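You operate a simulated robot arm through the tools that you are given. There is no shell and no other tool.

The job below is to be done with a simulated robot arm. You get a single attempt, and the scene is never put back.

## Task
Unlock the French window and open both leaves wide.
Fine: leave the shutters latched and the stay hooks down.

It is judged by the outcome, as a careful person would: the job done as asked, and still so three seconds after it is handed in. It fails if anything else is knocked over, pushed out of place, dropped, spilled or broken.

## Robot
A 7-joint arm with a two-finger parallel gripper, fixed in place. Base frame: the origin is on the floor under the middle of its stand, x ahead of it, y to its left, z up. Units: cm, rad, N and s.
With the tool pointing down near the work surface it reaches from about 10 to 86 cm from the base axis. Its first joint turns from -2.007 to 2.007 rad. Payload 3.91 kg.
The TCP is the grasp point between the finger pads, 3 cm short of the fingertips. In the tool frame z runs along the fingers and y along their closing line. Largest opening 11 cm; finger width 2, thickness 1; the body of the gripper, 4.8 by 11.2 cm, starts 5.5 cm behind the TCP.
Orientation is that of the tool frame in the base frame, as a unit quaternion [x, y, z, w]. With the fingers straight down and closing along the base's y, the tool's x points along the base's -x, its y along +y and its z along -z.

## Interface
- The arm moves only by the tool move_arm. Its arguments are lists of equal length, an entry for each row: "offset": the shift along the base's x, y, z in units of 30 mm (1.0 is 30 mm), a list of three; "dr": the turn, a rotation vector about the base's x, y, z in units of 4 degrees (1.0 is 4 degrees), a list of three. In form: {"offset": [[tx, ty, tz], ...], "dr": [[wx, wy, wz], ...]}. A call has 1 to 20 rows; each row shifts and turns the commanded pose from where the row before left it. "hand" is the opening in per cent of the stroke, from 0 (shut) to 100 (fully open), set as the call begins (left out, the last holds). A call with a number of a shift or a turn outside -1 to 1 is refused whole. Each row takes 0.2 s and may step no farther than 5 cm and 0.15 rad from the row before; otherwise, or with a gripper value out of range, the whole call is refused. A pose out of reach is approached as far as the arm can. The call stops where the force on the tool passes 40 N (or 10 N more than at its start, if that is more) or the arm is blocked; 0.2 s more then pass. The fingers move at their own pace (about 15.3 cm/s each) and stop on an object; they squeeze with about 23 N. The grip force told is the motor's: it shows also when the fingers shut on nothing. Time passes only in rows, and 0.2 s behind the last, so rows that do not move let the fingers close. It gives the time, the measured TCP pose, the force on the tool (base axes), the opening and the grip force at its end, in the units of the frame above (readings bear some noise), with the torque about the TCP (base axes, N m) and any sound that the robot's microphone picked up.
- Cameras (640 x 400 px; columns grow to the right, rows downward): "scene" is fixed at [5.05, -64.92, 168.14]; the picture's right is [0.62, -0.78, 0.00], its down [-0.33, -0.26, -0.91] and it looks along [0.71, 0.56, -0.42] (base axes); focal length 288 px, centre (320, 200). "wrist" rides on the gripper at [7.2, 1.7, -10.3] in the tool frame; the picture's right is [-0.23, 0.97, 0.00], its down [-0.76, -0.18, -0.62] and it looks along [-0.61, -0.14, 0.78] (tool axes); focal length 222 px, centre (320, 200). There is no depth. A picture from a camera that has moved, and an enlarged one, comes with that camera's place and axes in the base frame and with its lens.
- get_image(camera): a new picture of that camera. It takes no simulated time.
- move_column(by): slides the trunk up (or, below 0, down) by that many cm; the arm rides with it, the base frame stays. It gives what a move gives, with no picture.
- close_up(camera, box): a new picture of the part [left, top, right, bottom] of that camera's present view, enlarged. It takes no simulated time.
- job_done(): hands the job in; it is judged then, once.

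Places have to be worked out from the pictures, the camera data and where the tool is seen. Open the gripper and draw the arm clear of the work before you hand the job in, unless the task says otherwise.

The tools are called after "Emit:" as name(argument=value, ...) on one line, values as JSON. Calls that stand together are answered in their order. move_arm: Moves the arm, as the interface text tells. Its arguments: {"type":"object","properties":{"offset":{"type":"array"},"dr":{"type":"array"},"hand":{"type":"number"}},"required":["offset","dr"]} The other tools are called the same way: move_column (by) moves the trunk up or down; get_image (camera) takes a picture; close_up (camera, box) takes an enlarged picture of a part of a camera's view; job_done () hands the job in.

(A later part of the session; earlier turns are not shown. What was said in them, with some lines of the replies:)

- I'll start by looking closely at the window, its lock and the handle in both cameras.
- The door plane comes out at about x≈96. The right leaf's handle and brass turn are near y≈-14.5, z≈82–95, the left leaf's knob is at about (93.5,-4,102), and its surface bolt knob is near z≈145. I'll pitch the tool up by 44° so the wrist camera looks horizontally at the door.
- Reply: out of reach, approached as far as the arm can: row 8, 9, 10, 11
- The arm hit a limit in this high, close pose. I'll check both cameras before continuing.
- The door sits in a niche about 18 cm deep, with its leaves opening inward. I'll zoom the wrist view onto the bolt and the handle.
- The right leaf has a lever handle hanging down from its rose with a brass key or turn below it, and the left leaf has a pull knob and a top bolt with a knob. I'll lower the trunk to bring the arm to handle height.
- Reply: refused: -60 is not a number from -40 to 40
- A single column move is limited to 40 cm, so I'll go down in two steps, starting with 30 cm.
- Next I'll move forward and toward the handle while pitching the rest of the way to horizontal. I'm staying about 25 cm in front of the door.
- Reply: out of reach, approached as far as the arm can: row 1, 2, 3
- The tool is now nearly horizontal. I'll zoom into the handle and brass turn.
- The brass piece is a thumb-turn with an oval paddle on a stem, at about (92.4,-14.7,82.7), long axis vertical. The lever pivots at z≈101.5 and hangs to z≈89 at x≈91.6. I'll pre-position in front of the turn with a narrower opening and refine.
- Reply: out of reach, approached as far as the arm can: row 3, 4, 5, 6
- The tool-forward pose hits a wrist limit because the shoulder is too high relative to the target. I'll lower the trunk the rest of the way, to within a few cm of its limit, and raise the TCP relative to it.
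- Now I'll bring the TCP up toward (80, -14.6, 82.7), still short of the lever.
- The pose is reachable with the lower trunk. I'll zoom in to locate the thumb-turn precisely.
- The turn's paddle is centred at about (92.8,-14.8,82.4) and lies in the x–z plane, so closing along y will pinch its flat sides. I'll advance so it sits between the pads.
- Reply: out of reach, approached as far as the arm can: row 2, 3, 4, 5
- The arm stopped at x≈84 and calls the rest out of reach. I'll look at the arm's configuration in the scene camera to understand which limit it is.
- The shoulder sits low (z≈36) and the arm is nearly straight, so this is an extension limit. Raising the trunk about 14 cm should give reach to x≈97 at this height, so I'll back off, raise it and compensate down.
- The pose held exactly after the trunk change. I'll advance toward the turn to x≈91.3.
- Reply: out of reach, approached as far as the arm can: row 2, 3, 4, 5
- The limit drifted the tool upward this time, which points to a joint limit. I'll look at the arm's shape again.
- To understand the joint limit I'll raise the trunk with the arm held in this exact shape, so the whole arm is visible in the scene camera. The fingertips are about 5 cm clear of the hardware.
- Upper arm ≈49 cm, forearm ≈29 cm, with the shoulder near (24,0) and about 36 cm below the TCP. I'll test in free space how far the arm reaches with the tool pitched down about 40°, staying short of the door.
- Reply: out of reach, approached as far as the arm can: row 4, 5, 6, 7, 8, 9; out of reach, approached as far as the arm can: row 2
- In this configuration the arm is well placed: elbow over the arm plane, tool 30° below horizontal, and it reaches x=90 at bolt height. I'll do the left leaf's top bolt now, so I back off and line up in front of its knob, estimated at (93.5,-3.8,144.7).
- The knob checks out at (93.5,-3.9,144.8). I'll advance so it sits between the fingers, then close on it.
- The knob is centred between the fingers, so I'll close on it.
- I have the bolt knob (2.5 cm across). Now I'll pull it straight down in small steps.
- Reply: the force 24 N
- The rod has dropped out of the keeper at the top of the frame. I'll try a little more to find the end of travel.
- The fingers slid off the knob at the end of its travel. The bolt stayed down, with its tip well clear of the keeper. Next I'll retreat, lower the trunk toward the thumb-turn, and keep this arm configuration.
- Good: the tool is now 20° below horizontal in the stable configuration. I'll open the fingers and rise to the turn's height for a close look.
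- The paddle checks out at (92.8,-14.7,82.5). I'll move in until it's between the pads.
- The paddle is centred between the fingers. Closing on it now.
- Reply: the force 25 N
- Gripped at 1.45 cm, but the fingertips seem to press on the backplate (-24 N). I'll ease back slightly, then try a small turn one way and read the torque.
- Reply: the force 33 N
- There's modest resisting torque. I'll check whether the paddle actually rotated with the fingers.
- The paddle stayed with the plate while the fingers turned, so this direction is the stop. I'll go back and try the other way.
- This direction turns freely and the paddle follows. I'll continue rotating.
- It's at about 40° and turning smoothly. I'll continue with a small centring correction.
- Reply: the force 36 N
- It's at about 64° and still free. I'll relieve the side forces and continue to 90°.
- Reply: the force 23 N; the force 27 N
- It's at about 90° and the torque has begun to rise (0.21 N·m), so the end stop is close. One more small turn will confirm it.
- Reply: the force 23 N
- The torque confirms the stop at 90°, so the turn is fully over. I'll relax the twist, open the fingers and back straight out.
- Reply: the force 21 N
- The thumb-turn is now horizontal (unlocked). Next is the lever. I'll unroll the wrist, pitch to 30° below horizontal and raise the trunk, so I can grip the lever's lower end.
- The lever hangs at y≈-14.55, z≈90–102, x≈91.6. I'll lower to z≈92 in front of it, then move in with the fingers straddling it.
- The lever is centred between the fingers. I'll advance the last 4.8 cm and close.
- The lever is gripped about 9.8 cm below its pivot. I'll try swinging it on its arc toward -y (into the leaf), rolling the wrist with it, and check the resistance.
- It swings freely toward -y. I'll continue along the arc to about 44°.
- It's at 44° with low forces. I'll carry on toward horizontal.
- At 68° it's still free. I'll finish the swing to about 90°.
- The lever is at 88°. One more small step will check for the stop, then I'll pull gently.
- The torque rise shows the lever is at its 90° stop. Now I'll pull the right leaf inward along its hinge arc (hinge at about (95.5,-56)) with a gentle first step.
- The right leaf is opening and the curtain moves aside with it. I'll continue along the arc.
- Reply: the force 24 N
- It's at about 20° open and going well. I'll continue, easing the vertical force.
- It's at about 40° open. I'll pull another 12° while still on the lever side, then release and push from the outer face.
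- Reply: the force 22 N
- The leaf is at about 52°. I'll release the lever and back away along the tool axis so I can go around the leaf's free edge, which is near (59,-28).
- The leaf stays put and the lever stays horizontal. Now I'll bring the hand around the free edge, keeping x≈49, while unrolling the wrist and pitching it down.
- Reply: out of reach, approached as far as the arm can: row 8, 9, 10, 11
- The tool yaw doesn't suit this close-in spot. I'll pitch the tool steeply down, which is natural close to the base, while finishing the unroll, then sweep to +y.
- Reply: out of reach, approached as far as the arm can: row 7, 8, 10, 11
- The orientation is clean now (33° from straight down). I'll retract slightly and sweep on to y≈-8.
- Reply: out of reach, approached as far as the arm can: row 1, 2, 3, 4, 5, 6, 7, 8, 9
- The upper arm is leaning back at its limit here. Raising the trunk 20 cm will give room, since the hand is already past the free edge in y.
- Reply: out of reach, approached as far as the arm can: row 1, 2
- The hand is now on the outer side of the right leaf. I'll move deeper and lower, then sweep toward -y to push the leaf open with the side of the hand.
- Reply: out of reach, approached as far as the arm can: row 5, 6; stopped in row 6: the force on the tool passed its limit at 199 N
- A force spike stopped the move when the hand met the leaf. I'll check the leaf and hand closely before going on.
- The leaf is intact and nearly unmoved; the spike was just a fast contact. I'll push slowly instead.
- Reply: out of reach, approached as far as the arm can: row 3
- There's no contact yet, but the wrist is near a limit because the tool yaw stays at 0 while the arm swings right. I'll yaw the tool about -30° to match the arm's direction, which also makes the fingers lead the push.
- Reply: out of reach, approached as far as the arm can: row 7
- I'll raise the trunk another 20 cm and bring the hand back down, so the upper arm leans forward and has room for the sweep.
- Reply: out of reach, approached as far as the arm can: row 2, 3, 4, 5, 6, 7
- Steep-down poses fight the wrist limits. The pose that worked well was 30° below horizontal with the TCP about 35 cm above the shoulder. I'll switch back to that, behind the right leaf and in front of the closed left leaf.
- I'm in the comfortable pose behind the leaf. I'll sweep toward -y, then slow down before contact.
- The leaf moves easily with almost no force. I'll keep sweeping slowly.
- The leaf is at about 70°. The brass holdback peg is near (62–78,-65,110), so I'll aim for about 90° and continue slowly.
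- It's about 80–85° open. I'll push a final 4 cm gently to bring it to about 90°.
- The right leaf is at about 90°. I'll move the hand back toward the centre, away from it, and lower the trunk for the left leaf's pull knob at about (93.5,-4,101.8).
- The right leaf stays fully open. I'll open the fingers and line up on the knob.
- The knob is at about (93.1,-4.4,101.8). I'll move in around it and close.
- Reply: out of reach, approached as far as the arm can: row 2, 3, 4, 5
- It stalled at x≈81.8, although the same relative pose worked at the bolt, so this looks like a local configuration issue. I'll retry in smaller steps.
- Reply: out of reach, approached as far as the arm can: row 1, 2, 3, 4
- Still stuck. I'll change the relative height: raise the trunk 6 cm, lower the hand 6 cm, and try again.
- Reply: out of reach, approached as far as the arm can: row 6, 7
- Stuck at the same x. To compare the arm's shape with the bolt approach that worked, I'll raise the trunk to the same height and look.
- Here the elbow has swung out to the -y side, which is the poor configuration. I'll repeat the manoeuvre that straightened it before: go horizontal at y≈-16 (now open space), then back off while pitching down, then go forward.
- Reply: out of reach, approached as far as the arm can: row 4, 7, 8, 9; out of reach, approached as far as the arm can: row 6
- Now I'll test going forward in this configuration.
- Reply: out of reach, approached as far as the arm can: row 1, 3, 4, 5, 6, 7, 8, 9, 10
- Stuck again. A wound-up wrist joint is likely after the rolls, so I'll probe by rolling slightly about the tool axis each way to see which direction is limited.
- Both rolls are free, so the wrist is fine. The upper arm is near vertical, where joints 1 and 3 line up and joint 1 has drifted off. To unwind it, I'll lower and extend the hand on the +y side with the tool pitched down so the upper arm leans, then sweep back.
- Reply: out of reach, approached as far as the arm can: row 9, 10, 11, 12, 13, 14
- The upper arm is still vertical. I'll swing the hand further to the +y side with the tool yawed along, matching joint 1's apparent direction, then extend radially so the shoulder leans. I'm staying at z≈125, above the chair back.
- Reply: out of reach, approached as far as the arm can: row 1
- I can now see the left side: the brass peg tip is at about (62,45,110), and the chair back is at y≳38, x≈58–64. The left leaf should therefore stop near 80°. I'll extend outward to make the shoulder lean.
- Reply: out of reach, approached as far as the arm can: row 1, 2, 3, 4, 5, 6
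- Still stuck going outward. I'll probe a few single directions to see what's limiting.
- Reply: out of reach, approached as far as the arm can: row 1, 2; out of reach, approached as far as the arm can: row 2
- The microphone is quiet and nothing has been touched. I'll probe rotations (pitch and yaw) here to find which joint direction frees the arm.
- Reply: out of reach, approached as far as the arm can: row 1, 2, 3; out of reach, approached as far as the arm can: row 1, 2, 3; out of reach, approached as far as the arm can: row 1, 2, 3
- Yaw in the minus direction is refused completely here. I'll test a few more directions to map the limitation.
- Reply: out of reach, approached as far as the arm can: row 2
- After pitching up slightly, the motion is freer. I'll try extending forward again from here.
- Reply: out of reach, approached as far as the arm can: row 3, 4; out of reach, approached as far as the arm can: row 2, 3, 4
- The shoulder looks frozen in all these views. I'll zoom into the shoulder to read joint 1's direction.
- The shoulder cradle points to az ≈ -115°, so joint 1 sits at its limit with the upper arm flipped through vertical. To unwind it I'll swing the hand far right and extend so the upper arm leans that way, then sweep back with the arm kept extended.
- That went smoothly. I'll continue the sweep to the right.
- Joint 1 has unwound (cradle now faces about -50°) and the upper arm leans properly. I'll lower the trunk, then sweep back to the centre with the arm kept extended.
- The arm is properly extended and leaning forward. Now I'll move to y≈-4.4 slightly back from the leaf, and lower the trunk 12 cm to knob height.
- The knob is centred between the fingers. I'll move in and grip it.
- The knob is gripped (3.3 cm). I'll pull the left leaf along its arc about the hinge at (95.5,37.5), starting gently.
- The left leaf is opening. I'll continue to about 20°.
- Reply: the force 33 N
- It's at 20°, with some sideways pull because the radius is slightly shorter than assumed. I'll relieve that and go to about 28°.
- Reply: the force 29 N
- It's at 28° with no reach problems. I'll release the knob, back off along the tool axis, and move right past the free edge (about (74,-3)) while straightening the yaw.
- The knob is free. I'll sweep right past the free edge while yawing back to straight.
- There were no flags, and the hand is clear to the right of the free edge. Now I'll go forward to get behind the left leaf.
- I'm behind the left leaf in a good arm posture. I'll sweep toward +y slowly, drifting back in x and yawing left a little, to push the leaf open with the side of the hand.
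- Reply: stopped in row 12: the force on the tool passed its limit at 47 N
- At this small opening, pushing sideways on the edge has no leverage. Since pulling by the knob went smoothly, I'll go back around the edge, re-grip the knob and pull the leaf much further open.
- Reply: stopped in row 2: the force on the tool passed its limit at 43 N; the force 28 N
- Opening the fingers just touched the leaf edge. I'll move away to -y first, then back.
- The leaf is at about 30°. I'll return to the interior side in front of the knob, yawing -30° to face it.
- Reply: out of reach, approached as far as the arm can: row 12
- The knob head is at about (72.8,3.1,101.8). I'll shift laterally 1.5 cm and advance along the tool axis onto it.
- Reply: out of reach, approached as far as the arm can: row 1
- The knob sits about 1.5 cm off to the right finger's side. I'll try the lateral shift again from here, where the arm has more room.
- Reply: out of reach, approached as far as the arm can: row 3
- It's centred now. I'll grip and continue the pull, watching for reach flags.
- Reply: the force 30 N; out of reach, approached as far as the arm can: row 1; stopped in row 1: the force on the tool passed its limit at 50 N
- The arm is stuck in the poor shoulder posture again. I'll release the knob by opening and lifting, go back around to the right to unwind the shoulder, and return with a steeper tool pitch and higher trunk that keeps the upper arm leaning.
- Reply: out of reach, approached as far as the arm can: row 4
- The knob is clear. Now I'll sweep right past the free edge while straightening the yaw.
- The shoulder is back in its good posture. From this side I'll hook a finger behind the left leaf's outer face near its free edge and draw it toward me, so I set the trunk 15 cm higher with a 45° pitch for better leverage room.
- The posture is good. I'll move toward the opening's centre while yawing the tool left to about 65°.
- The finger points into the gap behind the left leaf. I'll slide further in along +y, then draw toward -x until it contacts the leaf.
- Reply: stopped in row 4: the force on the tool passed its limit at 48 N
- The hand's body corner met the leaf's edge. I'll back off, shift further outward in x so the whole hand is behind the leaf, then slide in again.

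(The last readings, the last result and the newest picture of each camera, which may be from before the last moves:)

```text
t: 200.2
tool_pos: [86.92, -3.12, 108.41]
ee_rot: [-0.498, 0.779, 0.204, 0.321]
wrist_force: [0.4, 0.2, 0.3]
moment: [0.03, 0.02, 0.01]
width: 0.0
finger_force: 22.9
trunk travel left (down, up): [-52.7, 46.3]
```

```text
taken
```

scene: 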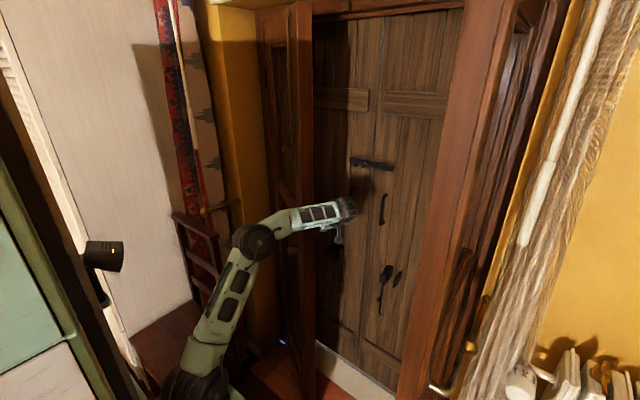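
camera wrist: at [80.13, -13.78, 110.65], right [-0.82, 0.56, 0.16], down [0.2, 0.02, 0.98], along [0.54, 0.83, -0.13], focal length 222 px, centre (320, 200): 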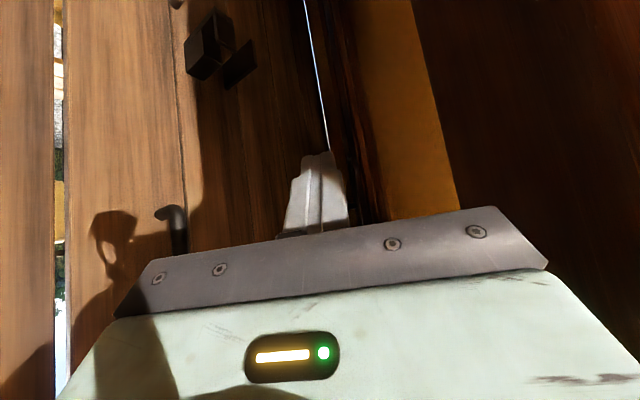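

The whole hand is now behind the leaf's outer face. I'll slide in 3 cm more and then draw the leaf toward me along its arc.

Emit:
move_arm(offset=[[-0.07, 0.38, 0], [-0.07, 0.38, 0], [-0.07, 0.38, 0], [-0.25, 0, 0], [-0.25, 0, 0], [-0.25, 0.1, 0]], dr=[[0, 0, 0], [0, 0, 0], [0, 0, 0], [0, 0, 0], [0, 0, 0], [0, 0, 0]])

Emit:
get_image(camera="wrist")

Emit:
get_image(camera="scene")

```text
t: 201.6
tool_pos: [83.84, 0.38, 108.27]
ee_rot: [-0.499, 0.779, 0.204, 0.321]
wrist_force: [0.4, 0.3, 0.0]
moment: [0.01, -0.04, -0.02]
width: 0.01
finger_force: 22.6
trunk travel left (down, up): [-52.7, 46.3]
```

```text
taken
camera wrist: at [77.18, -10.12, 110.57], right [-0.82, 0.56, 0.16], down [0.2, 0.02, 0.98], along [0.54, 0.83, -0.13], focal length 222 px, centre (320, 200)
```

wrist: 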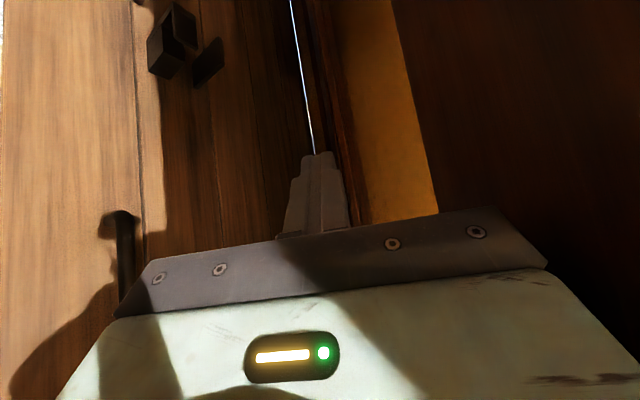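

```text
taken
```

scene: 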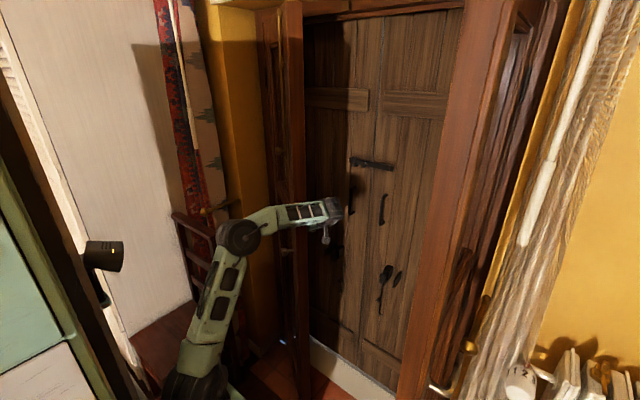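

The leaf is moving toward me with very little force. I'll continue along the arc.

Emit:
move_arm(offset=[[-0.27, 0.15, 0], [-0.27, 0.15, 0], [-0.27, 0.15, 0], [-0.26, 0.16, 0], [-0.26, 0.16, 0], [-0.26, 0.17, 0], [-0.25, 0.19, 0], [-0.25, 0.19, 0], [-0.25, 0.19, 0], [-0.24, 0.2, 0]], dr=[[0, 0, 0], [0, 0, 0], [0, 0, 0], [0, 0, 0], [0, 0, 0], [0, 0, 0], [0, 0, 0], [0, 0, 0], [0, 0, 0], [0, 0, 0]])

Emit:
get_image(camera="scene")

Emit:
get_image(camera="wrist")

```text
t: 203.8
tool_pos: [76.3, 5.74, 108.31]
ee_rot: [-0.5, 0.778, 0.205, 0.321]
wrist_force: [-0.6, 0.4, 0.8]
moment: [0.0, 0.02, 0.0]
width: 0.0
finger_force: 22.2
trunk travel left (down, up): [-52.7, 46.3]
```

```text
taken
```

scene: 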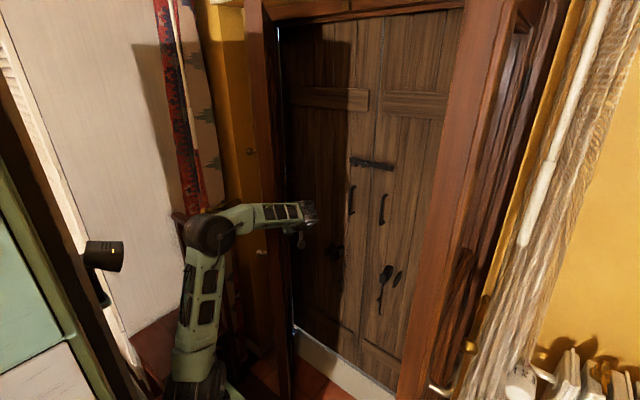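

```text
taken
camera wrist: at [69.51, -4.85, 110.56], right [-0.82, 0.55, 0.16], down [0.2, 0.02, 0.98], along [0.54, 0.83, -0.13], focal length 222 px, centre (320, 200)
```

wrist: 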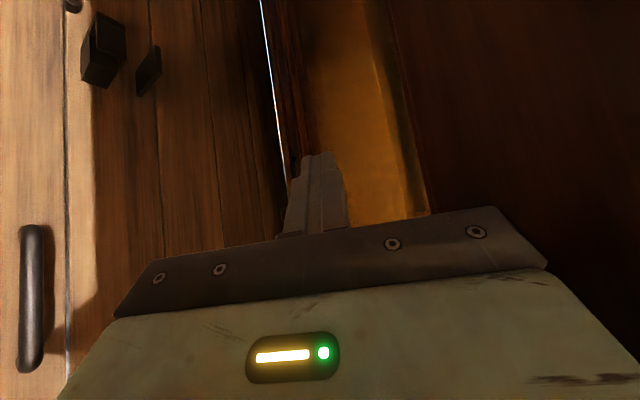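

The leaf is at about 46°. I'll continue the arc toward about 65°.

Emit:
move_arm(offset=[[-0.295, 0.267, 0], [-0.295, 0.267, 0], [-0.295, 0.267, 0], [-0.295, 0.267, 0], [-0.295, 0.267, 0], [-0.295, 0.267, 0], [-0.295, 0.267, 0], [-0.205, 0.29, 0], [-0.205, 0.29, 0], [-0.205, 0.29, 0], [-0.205, 0.29, 0], [-0.205, 0.29, 0], [-0.205, 0.29, 0], [-0.205, 0.29, 0]], dr=[[0, 0, 0], [0, 0, 0], [0, 0, 0], [0, 0, 0], [0, 0, 0], [0, 0, 0], [0, 0, 0], [0, 0, 0], [0, 0, 0], [0, 0, 0], [0, 0, 0], [0, 0, 0], [0, 0, 0], [0, 0, 0]])

Emit:
get_image(camera="scene")

Emit:
get_image(camera="wrist")

```text
t: 206.8
tool_pos: [65.78, 17.42, 108.38]
ee_rot: [-0.498, 0.779, 0.204, 0.321]
wrist_force: [0.8, -0.7, -0.6]
moment: [0.04, 0.01, 0.02]
width: 0.01
finger_force: 23.1
trunk travel left (down, up): [-52.7, 46.3]
```

```text
taken
```

scene: 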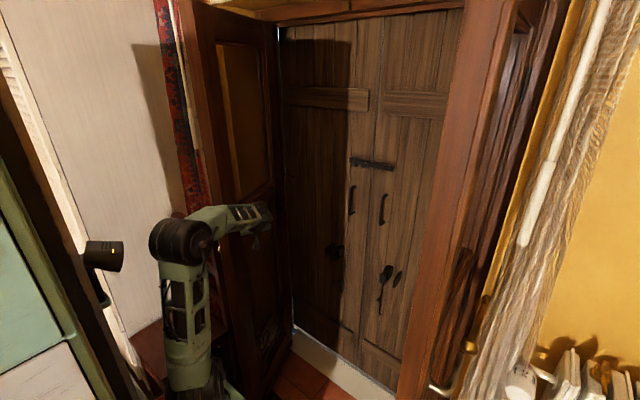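

```text
taken
camera wrist: at [59.01, 6.83, 110.59], right [-0.82, 0.55, 0.16], down [0.2, 0.02, 0.98], along [0.54, 0.83, -0.13], focal length 222 px, centre (320, 200)
```

wrist: 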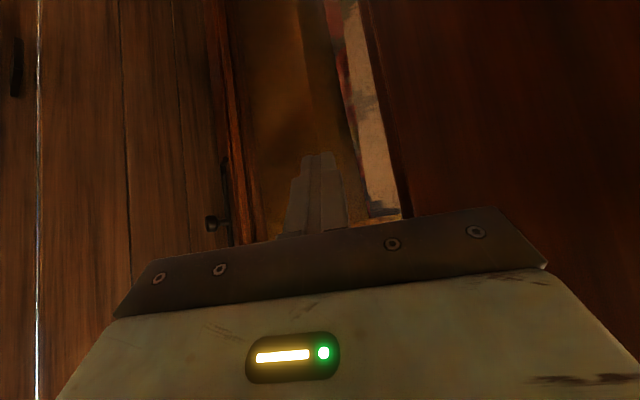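

The leaf is at about 67–69°. The chair back's nearest point is at about (62,37.6), so 80–82° keeps several cm clear. I'll push the last bit slowly.

Emit:
move_arm(offset=[[-0.05, 0.3, 0], [-0.05, 0.3, 0], [-0.05, 0.3, 0], [-0.05, 0.3, 0], [-0.05, 0.3, 0], [-0.05, 0.3, 0]], dr=[[0, 0, 0], [0, 0, 0], [0, 0, 0], [0, 0, 0], [0, 0, 0], [0, 0, 0]])

Emit:
get_image(camera="scene")

Emit:
get_image(camera="wrist")

```text
t: 208.2
tool_pos: [64.89, 22.95, 108.39]
ee_rot: [-0.499, 0.779, 0.204, 0.321]
wrist_force: [-0.7, 0.2, -0.6]
moment: [0.02, 0.0, 0.01]
width: 0.0
finger_force: 23.4
trunk travel left (down, up): [-52.7, 46.3]
```

```text
taken
```

scene: 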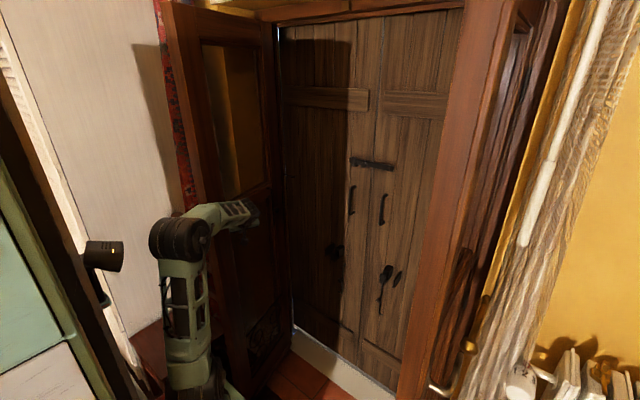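

```text
taken
camera wrist: at [58.12, 12.33, 110.61], right [-0.82, 0.55, 0.16], down [0.2, 0.02, 0.98], along [0.54, 0.83, -0.13], focal length 222 px, centre (320, 200)
```

wrist: 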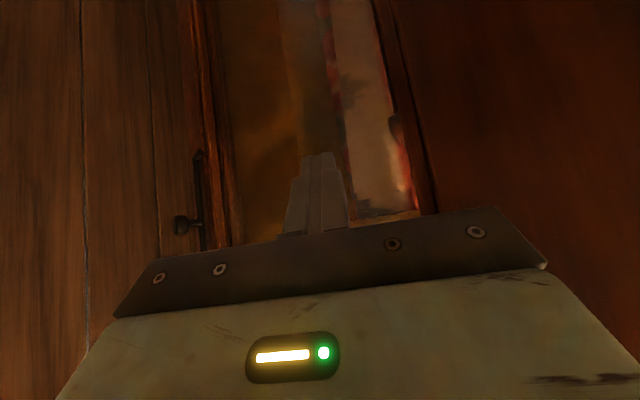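

It's at about 74°. I'll go another 4 cm gently to reach about 82°.

Emit:
move_arm(offset=[[-0.04, 0.28, 0], [-0.04, 0.28, 0], [-0.04, 0.28, 0], [-0.04, 0.28, 0], [-0.04, 0.28, 0]], dr=[[0, 0, 0], [0, 0, 0], [0, 0, 0], [0, 0, 0], [0, 0, 0]])

Emit:
get_image(camera="scene")

Emit:
close_up(camera="scene", box=[100, 0, 320, 400])

```text
t: 209.4
tool_pos: [64.17, 27.04, 108.38]
ee_rot: [-0.498, 0.779, 0.204, 0.321]
wrist_force: [-0.4, 1.3, 0.1]
moment: [0.02, -0.04, -0.03]
width: 0.01
finger_force: 22.7
trunk travel left (down, up): [-52.7, 46.3]
```

```text
taken
```

scene: 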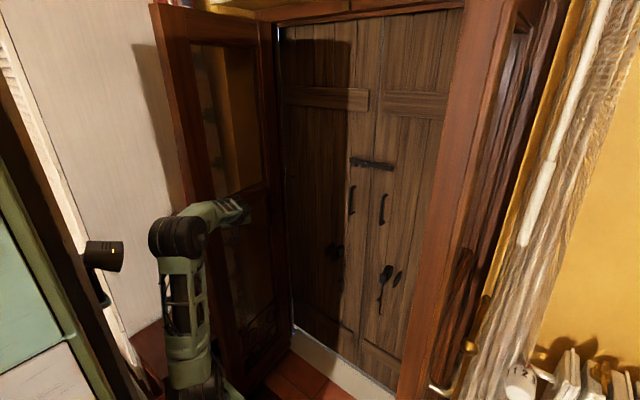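

```text
1.00 times, centred on (210, 200) of scene (not enlarged: the box is as wide or as high as the picture)
camera zoom: at [5.05, -64.92, 168.14], right [0.62, -0.78, 0.0], down [-0.33, -0.26, -0.91], along [0.71, 0.56, -0.42], focal length 288 px, centre (430, 200)
```

zoom: 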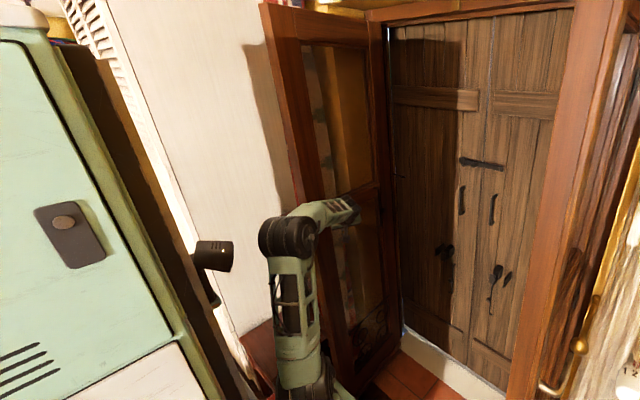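

The left leaf is at about 80°. The chair is still several cm away, so I'll add roughly 3° more, then withdraw.

Emit:
move_arm(offset=[[-0.02, 0.2, 0], [-0.02, 0.2, 0], [-0.02, 0.2, 0]], dr=[[0, 0, 0], [0, 0, 0], [0, 0, 0]])

Emit:
get_image(camera="scene")

Emit:
get_image(camera="wrist")

```text
t: 210.2
tool_pos: [64.03, 28.81, 108.45]
ee_rot: [-0.499, 0.779, 0.203, 0.321]
wrist_force: [-0.3, 0.1, -0.4]
moment: [-0.03, -0.02, 0.02]
width: 0.03
finger_force: 23.2
trunk travel left (down, up): [-52.7, 46.3]
```

```text
taken
```

scene: 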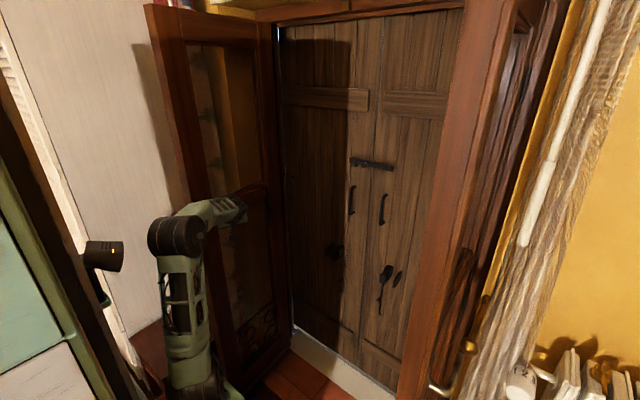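

```text
taken
camera wrist: at [57.32, 18.31, 110.62], right [-0.82, 0.55, 0.16], down [0.2, 0.02, 0.98], along [0.54, 0.83, -0.13], focal length 222 px, centre (320, 200)
```

wrist: 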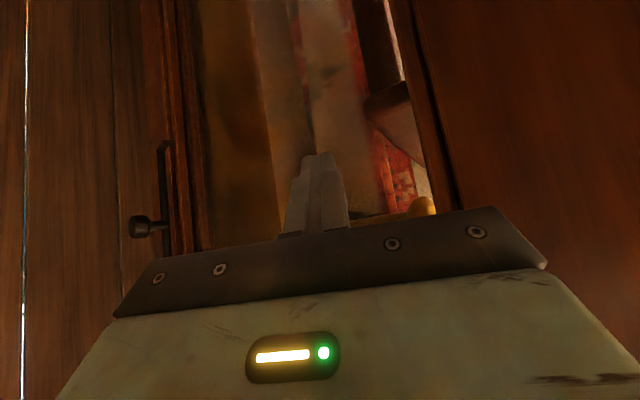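

The left leaf is at about 83° and the chair is seen close through the glass but untouched. I'll stop pushing and withdraw to the centre of the room side.

Emit:
move_arm(offset=[[0, -0.5, 0], [0, -0.8, 0], [0, -0.9, 0], [0, -0.9, 0], [0, -0.9, 0], [0, -0.9, 0], [0, -0.9, 0], [0, -0.9, 0], [0, -0.9, 0], [0, -0.9, 0], [0, -0.9, 0], [0, -0.9, 0], [0, -0.9, 0]], dr=[[0, 0, 0], [0, 0, 0], [0, 0, -1], [0, 0, -1], [0, 0, -1], [0, 0, -1], [0, 0, -1], [0, 0, -1], [0, 0, -1], [0, 0, -1], [0, 0, -1], [0, 0, -1], [0, 0, -1]])

Emit:
get_image(camera="scene")

Emit:
get_image(camera="wrist")

```text
t: 213.0
tool_pos: [64.12, -4.83, 108.3]
ee_rot: [-0.17, 0.909, 0.069, 0.375]
wrist_force: [0.1, 0.3, 0.8]
moment: [-0.02, 0.0, -0.03]
width: 0.02
finger_force: 22.9
trunk travel left (down, up): [-52.7, 46.3]
```

```text
taken
```

scene: 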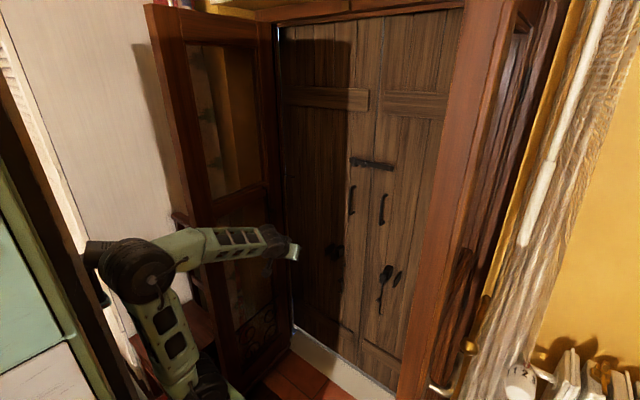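

```text
taken
camera wrist: at [51.94, -7.69, 110.64], right [-0.2, 0.97, 0.16], down [0.16, -0.13, 0.98], along [0.97, 0.22, -0.13], focal length 222 px, centre (320, 200)
```

wrist: 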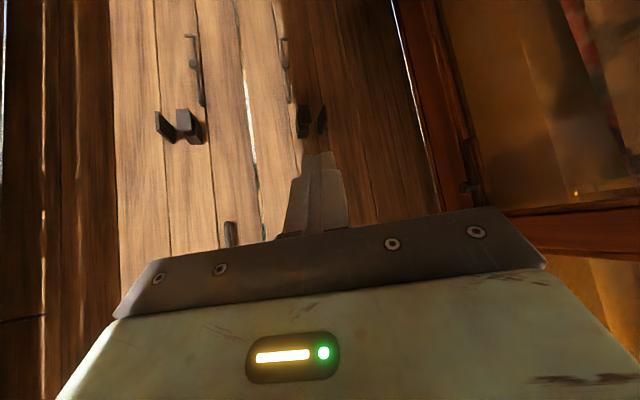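

Both leaves are wide open and the hand is in the middle, clear of both. I'll open the gripper, settle, and check everything once more.

Emit:
move_arm(offset=[[0, -0.5, 0], [0, -0.5, 0], [0, -0.3, 0], [0, 0, 0], [0, 0, 0], [0, 0, 0]], dr=[[0, 0, -1], [0, 0, -1], [0, 0, -1], [0, 0, 0], [0, 0, 0], [0, 0, 0]], hand=60)

Emit:
get_image(camera="scene")

Emit:
close_up(camera="scene", box=[120, 180, 320, 400])

Emit:
close_up(camera="scene", box=[380, 200, 640, 400])

```text
t: 214.4
tool_pos: [63.99, -8.65, 108.47]
ee_rot: [-0.074, 0.922, 0.029, 0.379]
wrist_force: [-0.5, -0.3, 0.2]
moment: [0.02, 0.01, 0.01]
width: 6.59
finger_force: 0.1
trunk travel left (down, up): [-52.7, 46.3]
```

```text
taken
```

scene: 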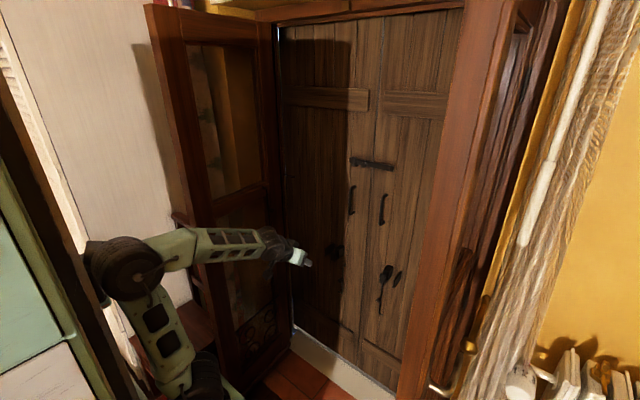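

```text
1.82 times, centred on (220, 290) of scene
camera zoom: at [5.05, -64.92, 168.14], right [0.62, -0.78, 0.0], down [-0.33, -0.26, -0.91], along [0.71, 0.56, -0.42], focal length 524 px, centre (502, 36)
```

zoom: 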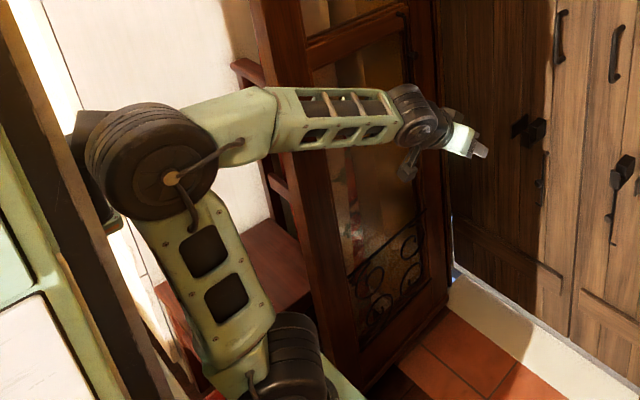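

```text
2.00 times, centred on (510, 300) of scene
camera zoom: at [5.05, -64.92, 168.14], right [0.62, -0.78, 0.0], down [-0.33, -0.26, -0.91], along [0.71, 0.56, -0.42], focal length 577 px, centre (-60, 0)
```

zoom: 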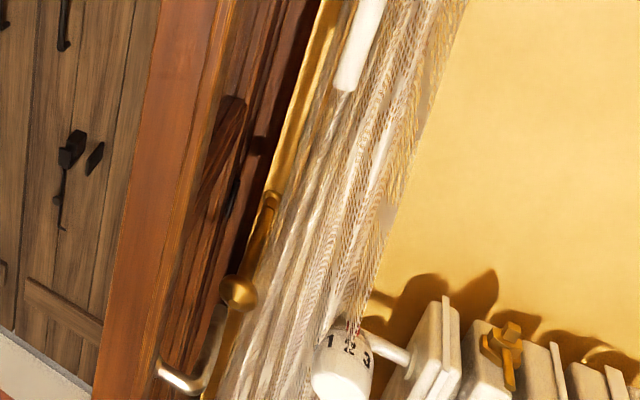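

The right leaf stands at about 90° and the left at about 83°. The turn and bolt are released, the shutters and stay hooks weren't touched, and the curtain, chair and radiator look undisturbed. The gripper is open and well clear, so I'm handing in the job.

Emit:
job_done()

```text
The job is handed in.
```

The French window is unlocked and both leaves are open: the right leaf to about 90° and the left to about 83°, judged from the pictures. The job is handed in, but I haven't been given a verdict.

- **Right leaf:** I turned the brass thumb-turn a quarter turn and swung the lever handle to horizontal. Then I pulled the leaf partway and pushed it the rest of the way. The handle stays horizontal.
- **Left leaf:** I drew the top bolt down clear of its keeper, pulled the leaf by its knob, then eased it open from behind. I stopped short of 90° because the chair back stands only a few centimetres from it.
- **Contact:** While I was bringing the hand around the right leaf, it knocked the leaf hard once (a 199 N peak, after which the arm stopped itself). I could see no damage. The left leaf's edge took three lighter knocks of about 45–50 N.
- **Surroundings:** The shutters are still latched, and I left the stay hooks alone. The lace curtain slid aside as the right leaf swung in. The chair and the things by the radiator look undisturbed.

The gripper is open, and the arm rests in the middle of the opening, at least 35 cm from either leaf.
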